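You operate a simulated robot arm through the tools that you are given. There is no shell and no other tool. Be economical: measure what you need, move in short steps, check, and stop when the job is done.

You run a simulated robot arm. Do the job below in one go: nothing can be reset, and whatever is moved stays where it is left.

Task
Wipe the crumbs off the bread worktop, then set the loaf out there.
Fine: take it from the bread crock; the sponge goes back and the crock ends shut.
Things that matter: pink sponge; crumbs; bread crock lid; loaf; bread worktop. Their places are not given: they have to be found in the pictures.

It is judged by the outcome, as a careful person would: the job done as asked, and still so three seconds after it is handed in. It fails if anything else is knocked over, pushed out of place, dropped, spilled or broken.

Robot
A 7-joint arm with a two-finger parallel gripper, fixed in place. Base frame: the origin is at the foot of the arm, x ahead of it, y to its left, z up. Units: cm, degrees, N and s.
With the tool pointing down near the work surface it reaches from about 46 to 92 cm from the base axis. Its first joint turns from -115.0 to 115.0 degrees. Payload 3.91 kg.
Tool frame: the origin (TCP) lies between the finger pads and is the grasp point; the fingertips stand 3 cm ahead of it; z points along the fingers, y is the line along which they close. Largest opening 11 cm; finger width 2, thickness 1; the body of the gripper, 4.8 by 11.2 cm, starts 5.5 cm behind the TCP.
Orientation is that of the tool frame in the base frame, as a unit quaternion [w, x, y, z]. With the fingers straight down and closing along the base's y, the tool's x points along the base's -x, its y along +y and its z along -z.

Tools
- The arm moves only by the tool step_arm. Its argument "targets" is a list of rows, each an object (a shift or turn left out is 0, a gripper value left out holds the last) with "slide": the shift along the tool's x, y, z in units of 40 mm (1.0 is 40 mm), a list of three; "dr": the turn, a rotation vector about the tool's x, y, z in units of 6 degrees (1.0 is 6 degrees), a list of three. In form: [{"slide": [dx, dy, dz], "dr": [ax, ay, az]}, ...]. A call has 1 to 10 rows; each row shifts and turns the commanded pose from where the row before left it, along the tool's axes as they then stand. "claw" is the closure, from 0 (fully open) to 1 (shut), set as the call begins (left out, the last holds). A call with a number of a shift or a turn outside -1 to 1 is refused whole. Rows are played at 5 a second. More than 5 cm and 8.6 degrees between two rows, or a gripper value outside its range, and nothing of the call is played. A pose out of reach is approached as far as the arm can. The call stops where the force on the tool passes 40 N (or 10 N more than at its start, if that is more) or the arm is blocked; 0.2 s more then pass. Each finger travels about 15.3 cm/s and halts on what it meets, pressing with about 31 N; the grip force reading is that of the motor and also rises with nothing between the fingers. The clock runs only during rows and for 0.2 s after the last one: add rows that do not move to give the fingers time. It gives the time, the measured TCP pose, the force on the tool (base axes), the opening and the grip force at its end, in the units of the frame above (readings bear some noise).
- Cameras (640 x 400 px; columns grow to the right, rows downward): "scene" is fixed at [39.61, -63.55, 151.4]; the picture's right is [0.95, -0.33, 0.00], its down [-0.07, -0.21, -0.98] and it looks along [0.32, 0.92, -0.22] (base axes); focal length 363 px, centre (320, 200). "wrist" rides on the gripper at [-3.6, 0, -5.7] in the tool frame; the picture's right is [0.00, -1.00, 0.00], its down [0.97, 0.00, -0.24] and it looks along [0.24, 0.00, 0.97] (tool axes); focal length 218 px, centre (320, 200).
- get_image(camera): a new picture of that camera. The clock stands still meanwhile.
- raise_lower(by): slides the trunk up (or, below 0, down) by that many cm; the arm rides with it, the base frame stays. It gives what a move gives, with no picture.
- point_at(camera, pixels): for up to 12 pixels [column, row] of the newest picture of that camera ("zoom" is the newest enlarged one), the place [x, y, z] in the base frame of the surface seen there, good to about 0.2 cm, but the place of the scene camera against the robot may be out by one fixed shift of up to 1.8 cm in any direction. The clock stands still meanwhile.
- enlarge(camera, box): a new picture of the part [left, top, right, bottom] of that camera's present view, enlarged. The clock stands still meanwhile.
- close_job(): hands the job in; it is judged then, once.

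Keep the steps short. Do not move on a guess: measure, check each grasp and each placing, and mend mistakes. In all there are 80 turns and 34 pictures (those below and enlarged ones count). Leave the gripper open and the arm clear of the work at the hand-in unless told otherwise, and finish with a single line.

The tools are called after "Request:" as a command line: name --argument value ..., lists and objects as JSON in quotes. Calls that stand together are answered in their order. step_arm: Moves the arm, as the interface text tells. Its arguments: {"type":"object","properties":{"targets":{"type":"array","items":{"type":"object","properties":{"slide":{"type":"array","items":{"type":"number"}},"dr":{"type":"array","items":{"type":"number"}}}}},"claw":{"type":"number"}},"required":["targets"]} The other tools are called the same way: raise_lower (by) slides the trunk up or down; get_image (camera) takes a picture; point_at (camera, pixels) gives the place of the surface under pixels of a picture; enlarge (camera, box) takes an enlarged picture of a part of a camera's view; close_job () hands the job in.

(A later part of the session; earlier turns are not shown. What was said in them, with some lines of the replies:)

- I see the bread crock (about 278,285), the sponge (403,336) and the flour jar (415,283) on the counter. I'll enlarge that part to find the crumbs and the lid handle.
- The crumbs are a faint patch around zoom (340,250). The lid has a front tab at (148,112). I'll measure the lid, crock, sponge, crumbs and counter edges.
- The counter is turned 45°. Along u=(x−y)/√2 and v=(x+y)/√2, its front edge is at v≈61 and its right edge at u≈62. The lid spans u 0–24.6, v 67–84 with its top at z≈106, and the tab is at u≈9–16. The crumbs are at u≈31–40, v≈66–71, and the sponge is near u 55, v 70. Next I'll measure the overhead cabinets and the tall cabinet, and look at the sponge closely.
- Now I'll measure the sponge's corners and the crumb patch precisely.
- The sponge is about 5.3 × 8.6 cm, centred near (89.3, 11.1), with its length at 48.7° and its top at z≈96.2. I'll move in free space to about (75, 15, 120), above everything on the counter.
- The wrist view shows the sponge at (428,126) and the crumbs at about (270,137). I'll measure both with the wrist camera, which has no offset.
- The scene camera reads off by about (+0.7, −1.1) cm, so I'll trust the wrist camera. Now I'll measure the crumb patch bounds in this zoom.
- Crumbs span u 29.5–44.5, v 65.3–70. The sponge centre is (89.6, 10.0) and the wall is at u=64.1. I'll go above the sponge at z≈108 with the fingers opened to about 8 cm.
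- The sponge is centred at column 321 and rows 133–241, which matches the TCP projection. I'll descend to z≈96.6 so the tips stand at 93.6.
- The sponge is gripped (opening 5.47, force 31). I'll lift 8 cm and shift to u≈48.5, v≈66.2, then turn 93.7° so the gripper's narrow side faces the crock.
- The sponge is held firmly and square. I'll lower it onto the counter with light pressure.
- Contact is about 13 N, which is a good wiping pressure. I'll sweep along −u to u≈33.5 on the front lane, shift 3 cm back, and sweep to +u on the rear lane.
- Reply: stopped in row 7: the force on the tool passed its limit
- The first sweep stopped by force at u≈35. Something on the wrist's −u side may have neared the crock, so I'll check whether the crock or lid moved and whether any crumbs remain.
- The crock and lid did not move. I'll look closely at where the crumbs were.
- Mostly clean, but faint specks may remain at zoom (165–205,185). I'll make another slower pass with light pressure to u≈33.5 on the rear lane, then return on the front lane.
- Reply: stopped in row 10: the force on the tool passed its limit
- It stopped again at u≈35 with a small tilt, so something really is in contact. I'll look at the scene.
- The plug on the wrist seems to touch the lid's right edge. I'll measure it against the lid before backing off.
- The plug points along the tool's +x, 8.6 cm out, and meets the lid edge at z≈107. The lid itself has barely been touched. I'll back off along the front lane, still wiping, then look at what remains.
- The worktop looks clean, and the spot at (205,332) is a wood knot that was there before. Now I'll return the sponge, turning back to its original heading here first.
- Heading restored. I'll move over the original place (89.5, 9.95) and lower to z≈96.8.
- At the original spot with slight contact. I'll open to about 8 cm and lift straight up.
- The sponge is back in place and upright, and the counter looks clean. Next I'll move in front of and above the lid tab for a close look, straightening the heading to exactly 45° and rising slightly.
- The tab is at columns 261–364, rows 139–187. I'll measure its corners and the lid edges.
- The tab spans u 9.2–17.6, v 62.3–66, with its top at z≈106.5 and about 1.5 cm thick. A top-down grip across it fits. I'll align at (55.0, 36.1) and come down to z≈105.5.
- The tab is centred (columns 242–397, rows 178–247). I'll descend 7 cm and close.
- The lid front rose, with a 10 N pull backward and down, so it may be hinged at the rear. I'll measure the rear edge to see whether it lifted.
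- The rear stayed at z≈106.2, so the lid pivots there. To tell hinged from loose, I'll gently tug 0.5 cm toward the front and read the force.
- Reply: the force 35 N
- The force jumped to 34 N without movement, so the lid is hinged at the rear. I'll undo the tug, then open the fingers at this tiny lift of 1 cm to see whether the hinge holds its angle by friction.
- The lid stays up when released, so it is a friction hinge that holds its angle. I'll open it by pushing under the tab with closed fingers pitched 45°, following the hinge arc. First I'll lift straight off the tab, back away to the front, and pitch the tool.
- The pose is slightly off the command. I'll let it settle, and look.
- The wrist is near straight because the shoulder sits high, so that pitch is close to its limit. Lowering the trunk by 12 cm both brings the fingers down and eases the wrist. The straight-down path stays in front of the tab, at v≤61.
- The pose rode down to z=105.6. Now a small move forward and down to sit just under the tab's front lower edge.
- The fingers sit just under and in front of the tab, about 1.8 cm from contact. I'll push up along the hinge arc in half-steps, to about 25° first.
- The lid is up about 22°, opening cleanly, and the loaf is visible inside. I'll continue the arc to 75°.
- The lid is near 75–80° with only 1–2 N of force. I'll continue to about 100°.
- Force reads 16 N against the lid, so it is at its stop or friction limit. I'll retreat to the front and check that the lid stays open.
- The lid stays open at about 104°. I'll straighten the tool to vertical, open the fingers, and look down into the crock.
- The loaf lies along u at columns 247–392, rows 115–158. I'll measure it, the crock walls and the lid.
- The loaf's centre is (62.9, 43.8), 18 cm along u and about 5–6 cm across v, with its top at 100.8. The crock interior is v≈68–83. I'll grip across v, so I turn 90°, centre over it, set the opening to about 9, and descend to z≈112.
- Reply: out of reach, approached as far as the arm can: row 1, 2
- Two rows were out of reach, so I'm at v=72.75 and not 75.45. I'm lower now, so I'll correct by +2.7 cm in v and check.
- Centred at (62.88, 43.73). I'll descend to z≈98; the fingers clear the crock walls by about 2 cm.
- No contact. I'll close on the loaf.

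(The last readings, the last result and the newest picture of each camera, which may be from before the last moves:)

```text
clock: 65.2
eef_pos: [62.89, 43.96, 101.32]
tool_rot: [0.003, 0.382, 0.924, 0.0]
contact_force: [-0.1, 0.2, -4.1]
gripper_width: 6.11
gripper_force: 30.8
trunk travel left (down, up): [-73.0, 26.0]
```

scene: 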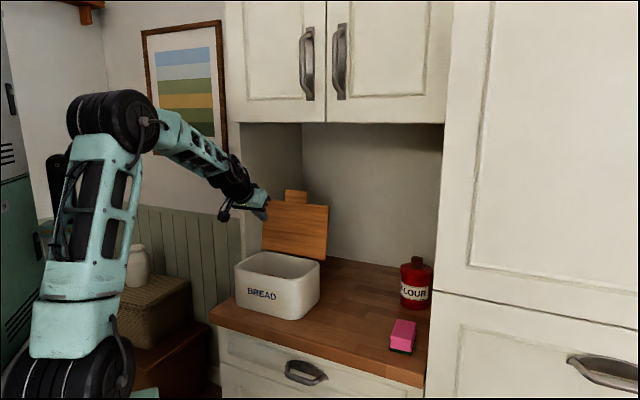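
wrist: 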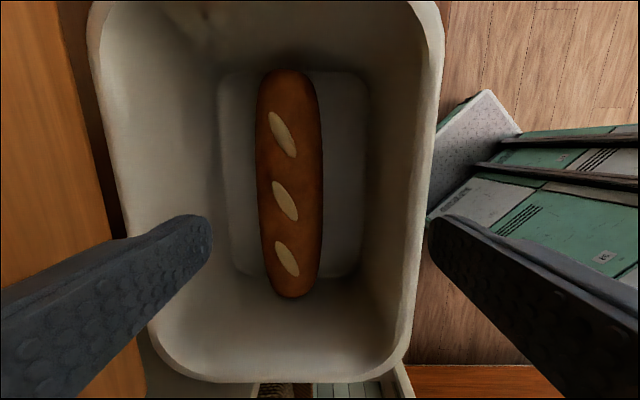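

The loaf is held (4 N weight, opening 6.1). Raising the trunk 11 cm lifts it straight out of the crock without changing the arm's shape.

Request:
raise_lower --by 11

Request:
get_image --camera "scene"

```text
clock: 66.6
eef_pos: [62.88, 43.93, 112.35]
tool_rot: [0.004, 0.382, 0.924, -0.001]
contact_force: [-0.2, -1.0, -4.6]
gripper_width: 6.09
gripper_force: 31.4
trunk travel left (down, up): [-84.0, 15.0]
```

```text
6 pictures are left
```

scene: 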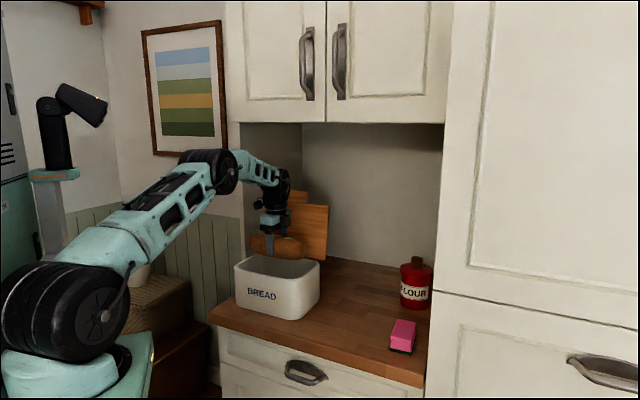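

The loaf is clear of the rim. I'll carry it to u≈39.5, v≈70, over the wiped area.

Request:
step_arm --targets '[{"slide": [-0.8125, -0.169, 0]}, {"slide": [-0.8125, -0.169, 0]}, {"slide": [-0.8125, -0.169, 0]}, {"slide": [-0.8125, -0.169, 0]}, {"slide": [-0.8125, -0.169, 0]}, {"slide": [-0.8125, -0.169, 0]}, {"slide": [-0.8125, -0.169, 0]}, {"slide": [-0.8125, -0.169, 0]}, {}]'

```text
clock: 68.6
eef_pos: [77.38, 21.74, 112.48]
tool_rot: [0.003, 0.382, 0.924, 0.0]
contact_force: [-0.1, -0.9, -4.3]
gripper_width: 6.11
gripper_force: 31.1
trunk travel left (down, up): [-84.0, 15.0]
```

At u=39.3, v=70.1. I'll lower to just above contact, expected at z≈97.

Request:
step_arm --targets '[{"slide": [0, 0, 0.8]}, {"slide": [0, 0, 0.8]}, {"slide": [0, 0, 0.8]}, {"slide": [0, 0, 0.8]}, {"slide": [0, 0, 0.5]}, {"slide": [0, 0, 0.1]}, {}]'

```text
clock: 70.2
eef_pos: [77.61, 21.44, 97.22]
tool_rot: [0.004, 0.381, 0.924, 0.0]
contact_force: [-0.6, -0.7, -4.4]
gripper_width: 6.14
gripper_force: 31.0
trunk travel left (down, up): [-84.0, 15.0]
```

Still hanging at 4.4 N. I'll go down in small steps until contact.

Request:
step_arm --targets '[{"slide": [0, 0, 0.05]}, {"slide": [0, 0, 0.04]}, {}]'

```text
clock: 71.0
eef_pos: [77.6, 21.72, 96.9]
tool_rot: [0.003, 0.381, 0.924, 0.001]
contact_force: [-1.0, -2.6, 4.3]
gripper_width: 6.09
gripper_force: 31.1
trunk travel left (down, up): [-84.0, 15.0]
```

The loaf is on the counter (force reversed to +4). I'll open and rise straight up, then look.

Request:
step_arm --claw 0.18 --targets '[{}, {}, {}]'

Request:
step_arm --targets '[{"slide": [0, 0, -0.8]}, {"slide": [0, 0, -0.9]}, {"slide": [0, 0, -1]}, {"slide": [0, 0, -1]}, {"slide": [0, 0, -1]}, {}]'

Request:
get_image --camera "scene"

Request:
point_at --camera "scene" --pixels '[[295, 192], [305, 195], [275, 205], [320, 215], [268, 250], [320, 258], [345, 300]]'

```text
clock: 71.8
eef_pos: [77.63, 21.6, 96.99]
tool_rot: [0.004, 0.382, 0.924, 0.001]
contact_force: [0.1, 0.1, 0.8]
gripper_width: 9.02
gripper_force: 0.1
trunk travel left (down, up): [-84.0, 15.0]
```

```text
clock: 73.2
eef_pos: [77.36, 21.85, 115.66]
tool_rot: [0.003, 0.381, 0.924, -0.001]
contact_force: [0.2, 0.6, -0.1]
gripper_width: 9.04
gripper_force: 0.0
trunk travel left (down, up): [-84.0, 15.0]
```

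```text
5 pictures are left
```

scene: 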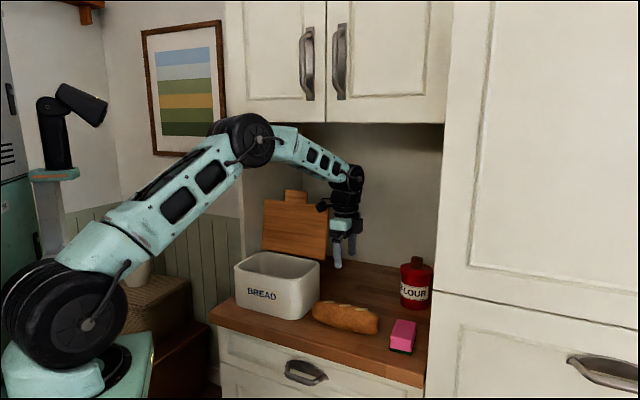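

```text
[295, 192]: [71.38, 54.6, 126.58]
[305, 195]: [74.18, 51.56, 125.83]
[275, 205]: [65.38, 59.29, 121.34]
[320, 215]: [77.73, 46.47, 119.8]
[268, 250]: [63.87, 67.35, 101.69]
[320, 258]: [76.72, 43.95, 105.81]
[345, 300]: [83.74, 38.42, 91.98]
```

The loaf rests flat on the worktop, well away from the sponge. Next I'll close the lid. Its tab is at u≈13.3, v≈89, z≈124.6. I'll grip the tab from the front with the tool pitched 45° and swing it down along the arc. First I move in front of the crock, clear of everything.

Request:
step_arm --claw 0 --targets '[{"slide": [0, -0.6, -0.2]}, {"slide": [0.3, -0.6, -0.2]}, {"slide": [0.7, -0.4, -0.2]}, {"slide": [0.8, -0.4, -0.2]}, {"slide": [0.9, -0.4, -0.2]}, {"slide": [0.9, -0.3, -0.2]}, {"slide": [0.9, -0.3, -0.2]}, {"slide": [0.9, 0, -0.2]}, {"slide": [0.9, 0, -0.2]}, {}]'

Request:
step_arm --targets '[{"dr": [0, 0, -0.94]}, {"dr": [0, 0, -0.94]}, {"dr": [0, 0, -0.94]}, {"dr": [0, 0, -0.94]}, {"dr": [0, 0, -0.94]}, {"dr": [0, 0, -0.94]}, {"dr": [0, 0, -0.94]}, {"dr": [0, 0, -0.94]}]'

Request:
step_arm --targets '[{"dr": [0, 0, -0.94]}, {"dr": [0, 0, -0.94]}, {"dr": [0, 0, -0.94]}, {"dr": [0, 0, -0.94]}, {"dr": [0, 0, -0.94]}, {"dr": [0, 0, -0.94]}, {"dr": [0, 0, -0.94]}, {"dr": [0, 0, -0.94]}, {}]'

Request:
raise_lower --by -11

```text
clock: 75.4
eef_pos: [51.07, 31.01, 122.59]
tool_rot: [0.004, 0.382, 0.924, 0.001]
contact_force: [0.6, -0.2, -0.3]
gripper_width: 11.01
gripper_force: 0.0
trunk travel left (down, up): [-84.0, 15.0]
```

```text
clock: 77.2
eef_pos: [51.13, 31.17, 122.84]
tool_rot: [0.003, -0.003, 1.0, -0.002]
contact_force: [-0.1, 0.8, -0.4]
gripper_width: 10.98
gripper_force: 0.0
trunk travel left (down, up): [-84.0, 15.0]
```

```text
clock: 79.2
eef_pos: [51.0, 31.03, 122.71]
tool_rot: [0.003, -0.386, 0.923, -0.002]
contact_force: [0.2, -0.1, -0.2]
gripper_width: 11.02
gripper_force: 0.1
trunk travel left (down, up): [-84.0, 15.0]
```

```text
clock: 80.6
eef_pos: [51.06, 30.97, 111.8]
tool_rot: [0.003, -0.385, 0.923, -0.003]
contact_force: [0.2, 0.9, -0.4]
gripper_width: 11.02
gripper_force: 0.0
trunk travel left (down, up): [-73.0, 26.0]
```

Now I'll pitch 45° after moving 4 cm forward for a better wrist range.

Request:
step_arm --targets '[{"slide": [-0.9, 0, -0.4]}, {"dr": [0, -0.9375, 0]}, {"dr": [0, -0.9375, 0]}, {"dr": [0, -0.9375, 0]}, {"dr": [0, -0.9375, 0]}, {"dr": [0, -0.9375, 0]}, {"dr": [0, -0.9375, 0]}, {"dr": [0, -0.9375, 0]}, {"dr": [0, -0.9375, 0]}, {}]'

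```text
clock: 82.8
eef_pos: [53.57, 33.55, 113.31]
tool_rot: [0.356, -0.356, 0.852, 0.145]
contact_force: [0.4, 0.6, 0.0]
gripper_width: 11.0
gripper_force: 0.1
trunk travel left (down, up): [-73.0, 26.0]
```

At v=61.6, z=113.3. I'll go up and forward to v≈76, z≈125.8, short of the lid.

Request:
step_arm --targets '[{"slide": [-0.793, 0.031, 0.056]}, {"slide": [-0.793, 0.031, 0.056]}, {"slide": [-0.793, 0.031, 0.056]}, {"slide": [-0.793, 0.031, 0.056]}, {"slide": [-0.793, 0.031, 0.056]}, {"slide": [-0.793, 0.031, 0.056]}, {}]'

Request:
get_image --camera "wrist"

```text
clock: 84.4
eef_pos: [63.19, 44.3, 125.96]
tool_rot: [0.356, -0.358, 0.851, 0.145]
contact_force: [0.7, -0.6, 0.9]
gripper_width: 10.99
gripper_force: 0.1
trunk travel left (down, up): [-73.0, 26.0]
```

```text
4 pictures are left
```

wrist: 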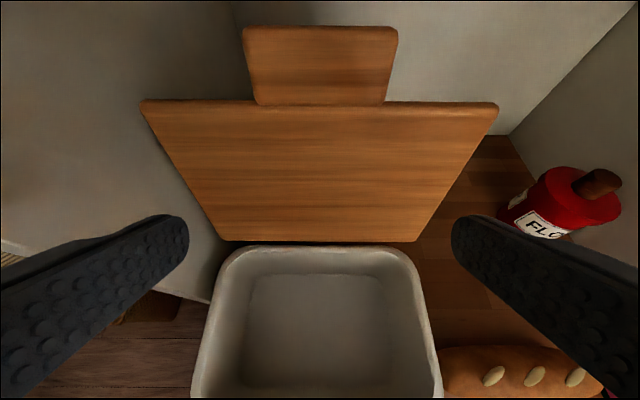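

The tab is at columns 243–398, rows 26–103, well centred. I'll measure it with the wrist camera.

Request:
point_at --camera "wrist" --pixels '[[247, 32], [392, 32], [320, 32], [320, 65], [320, 98], [258, 98], [384, 98], [170, 108], [470, 108], [320, 235]]'

```text
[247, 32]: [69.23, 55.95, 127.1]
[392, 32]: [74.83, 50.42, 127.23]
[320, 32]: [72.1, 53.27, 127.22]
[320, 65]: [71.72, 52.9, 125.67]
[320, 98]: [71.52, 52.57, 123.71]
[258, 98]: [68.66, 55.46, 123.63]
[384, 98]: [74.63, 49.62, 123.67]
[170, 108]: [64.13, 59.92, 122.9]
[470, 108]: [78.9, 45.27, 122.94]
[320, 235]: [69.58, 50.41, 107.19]
```

The tab's centre is at v≈88.9, z≈125.4, u≈13.3. I'll rise 0.6 cm and move straight forward so the open fingers straddle it with clearance above the lid's edge.

Request:
step_arm --targets '[{"slide": [-0.106, 0, -0.106]}, {"slide": [-0.542, 0, 0.542]}, {"slide": [-0.542, 0, 0.542]}, {"slide": [-0.542, 0, 0.542]}, {"slide": [-0.542, 0, 0.542]}, {}]'

```text
clock: 85.8
eef_pos: [71.72, 52.89, 126.39]
tool_rot: [0.354, -0.358, 0.852, 0.144]
contact_force: [-0.3, -0.4, 0.1]
gripper_width: 10.97
gripper_force: 0.1
trunk travel left (down, up): [-73.0, 26.0]
```

In position with no contact. I'll close on the tab.

Request:
step_arm --claw 1 --targets '[{}, {}, {}]'

```text
clock: 86.6
eef_pos: [71.77, 52.81, 126.59]
tool_rot: [0.355, -0.358, 0.851, 0.146]
contact_force: [-2.8, -0.7, -1.6]
gripper_width: 9.02
gripper_force: 45.3
trunk travel left (down, up): [-73.0, 26.0]
```

Tab gripped (9.0 cm). Fitting the open and closed tab positions puts the hinge at v≈84.65, z≈105.3 with radius 20.4. I'll swing along that arc in half-steps, to 75° first.

Request:
step_arm --targets '[{"slide": [0.185, 0, -0.251]}, {"slide": [0.186, 0, -0.251]}, {"slide": [0.315, 0, -0.315]}, {"slide": [0.314, 0, -0.314]}, {"slide": [0.365, 0, -0.256]}, {"slide": [0.365, 0, -0.255]}, {}]'

```text
clock: 88.2
eef_pos: [65.03, 46.29, 126.39]
tool_rot: [0.356, -0.357, 0.852, 0.144]
contact_force: [3.3, 0.6, 7.4]
gripper_width: 9.01
gripper_force: 45.1
trunk travel left (down, up): [-73.0, 26.0]
```

The motion follows with only 8 N. I'll continue to 45°.

Request:
step_arm --targets '[{"slide": [0.404, 0, -0.189]}, {"slide": [0.404, 0, -0.188]}, {"slide": [0.43, 0, -0.116]}, {"slide": [0.431, 0, -0.116]}, {"slide": [0.444, 0, -0.039]}, {"slide": [0.444, 0, -0.039]}, {}]'

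```text
clock: 89.8
eef_pos: [58.45, 39.74, 120.85]
tool_rot: [0.355, -0.357, 0.852, 0.145]
contact_force: [1.5, 1.0, 6.6]
gripper_width: 8.99
gripper_force: 44.7
trunk travel left (down, up): [-73.0, 26.0]
```

Still smooth, at 7 N. I'll continue to 15°.

Request:
step_arm --targets '[{"slide": [0.444, 0, 0.039]}, {"slide": [0.444, 0, 0.039]}, {"slide": [0.43, 0, 0.116]}, {"slide": [0.431, 0, 0.116]}, {"slide": [0.404, 0, 0.188]}, {"slide": [0.404, 0, 0.189]}, {}]'

Request:
enlarge --camera "scene" --box '[200, 205, 344, 295]'

```text
clock: 91.4
eef_pos: [54.75, 35.93, 111.56]
tool_rot: [0.354, -0.357, 0.852, 0.143]
contact_force: [-10.2, -9.1, 6.3]
gripper_width: 8.98
gripper_force: 45.2
trunk travel left (down, up): [-73.0, 26.0]
```

```text
4.44 times, centred on (272, 250) of scene
```

zoom: 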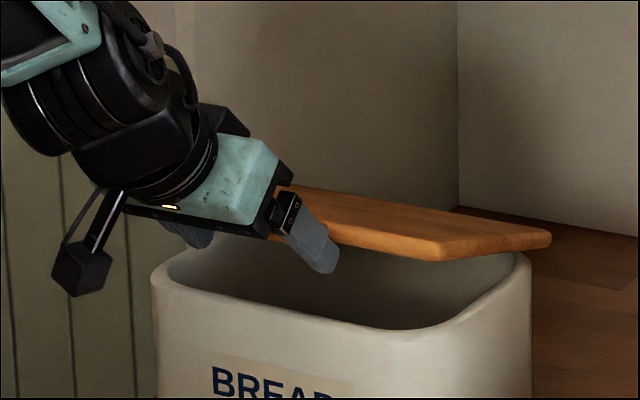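

The lid is at about 15°, and going further would bring the fingertips close to the crock rim. The hinge holds its angle, so I'll release, back out along the fingers, stand the tool vertical and press the tab down from above.

Request:
step_arm --claw 0 --targets '[{}, {}, {}, {"slide": [0, 0, -0.7]}, {"slide": [0, 0, -0.8]}, {"slide": [-0.4, 0, -0.4]}, {}]'

Request:
step_arm --claw 1 --targets '[{"dr": [0, 0.9375, 0]}, {"dr": [0, 0.9375, 0]}, {"dr": [0, 0.9375, 0]}, {"dr": [0, 0.9375, 0]}, {"dr": [0, 0.9375, 0]}, {"dr": [0, 0.9375, 0]}, {"dr": [0, 0.9375, 0]}, {"dr": [0, 0.9375, 0]}, {}]'

```text
clock: 93.0
eef_pos: [51.77, 33.0, 118.32]
tool_rot: [0.356, -0.357, 0.851, 0.145]
contact_force: [-0.2, 0.3, -0.2]
gripper_width: 11.01
gripper_force: 0.0
trunk travel left (down, up): [-73.0, 26.0]
```

```text
clock: 95.0
eef_pos: [51.92, 33.0, 118.33]
tool_rot: [0.002, -0.385, 0.923, -0.003]
contact_force: [-0.2, -0.4, -0.2]
gripper_width: 0.0
gripper_force: 30.4
trunk travel left (down, up): [-73.0, 26.0]
```

Vertical at v=60, z=118.3 with fingers closed. I'll move 4.2 cm over the tab and press down gradually; the closed tab top means TCP≈109.5.

Request:
step_arm --targets '[{"slide": [-0.525, 0, 0]}, {"slide": [-0.525, 0, 0]}, {"slide": [0, 0, 0.4]}, {"slide": [0, 0, 0.4]}, {"slide": [0, 0, 0.4]}, {"slide": [0, 0, 0.4]}, {"slide": [0, 0, 0.3]}, {"slide": [0, 0, 0.15]}, {}]'

```text
clock: 97.0
eef_pos: [55.06, 36.09, 110.19]
tool_rot: [0.003, -0.385, 0.923, -0.003]
contact_force: [0.2, 0.4, -0.9]
gripper_width: 0.01
gripper_force: 31.5
trunk travel left (down, up): [-73.0, 26.0]
```

Following with little force. I'll press the last bit in fine steps until it seats.

Request:
step_arm --targets '[{"slide": [0, 0, 0.06]}, {"slide": [0, 0, 0.06]}, {"slide": [0, 0, 0.06]}, {"slide": [0, 0, 0.04]}, {}]'

```text
clock: 98.2
eef_pos: [54.97, 36.01, 109.59]
tool_rot: [0.007, -0.385, 0.923, -0.002]
contact_force: [0.0, -1.8, 37.7]
gripper_width: 0.02
gripper_force: 31.3
trunk travel left (down, up): [-73.0, 26.0]
```

A firm 38 N at z=109.6 means the lid is seated. I'll lift off, open the fingers, retreat clear to the front and check.

Request:
step_arm --targets '[{"slide": [0, 0, -0.5]}, {"slide": [0, 0, -1]}, {"slide": [0.5, 0, -0.8]}, {"slide": [0.9, 0, -0.5]}, {"slide": [0.6, 0, -0.3]}, {}]'

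Request:
step_arm --claw 0 --targets '[{}, {}, {}, {}]'

Request:
enlarge --camera "scene" --box '[200, 230, 450, 390]'

Request:
point_at --camera "zoom" --pixels '[[80, 88], [158, 44], [315, 72], [248, 126], [115, 112], [182, 120], [240, 222], [98, 180], [499, 232], [515, 270], [548, 90]]'

```text
clock: 99.6
eef_pos: [49.23, 30.37, 121.57]
tool_rot: [0.002, -0.385, 0.923, -0.003]
contact_force: [-1.1, -0.3, -0.1]
gripper_width: 0.0
gripper_force: 31.0
trunk travel left (down, up): [-73.0, 26.0]
```

```text
clock: 100.6
eef_pos: [49.28, 30.38, 121.69]
tool_rot: [0.002, -0.385, 0.923, -0.002]
contact_force: [0.9, -0.3, -0.3]
gripper_width: 11.0
gripper_force: 0.1
trunk travel left (down, up): [-73.0, 26.0]
```

```text
2.50 times, centred on (325, 310) of scene
```

zoom: 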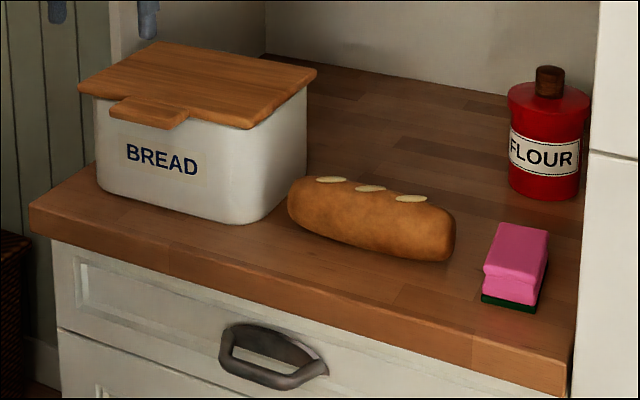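

```text
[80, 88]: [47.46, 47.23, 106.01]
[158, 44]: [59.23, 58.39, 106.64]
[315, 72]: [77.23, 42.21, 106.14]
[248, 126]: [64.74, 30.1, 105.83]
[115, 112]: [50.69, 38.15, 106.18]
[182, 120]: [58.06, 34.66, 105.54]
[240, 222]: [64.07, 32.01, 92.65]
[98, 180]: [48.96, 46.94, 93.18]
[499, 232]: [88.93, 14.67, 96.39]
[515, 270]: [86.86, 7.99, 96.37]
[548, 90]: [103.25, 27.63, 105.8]
```

The lid measures the same as at the start (shut), the sponge and flour jar are in their places, the loaf lies on clean worktop, and the open gripper is clear. I'm handing it in.

Request:
close_job

```text
The job is handed in.
```

The crumbs are wiped off, the loaf is out on the worktop, the sponge is back where it was, the bread crock is shut, and the open gripper is clear of the work.
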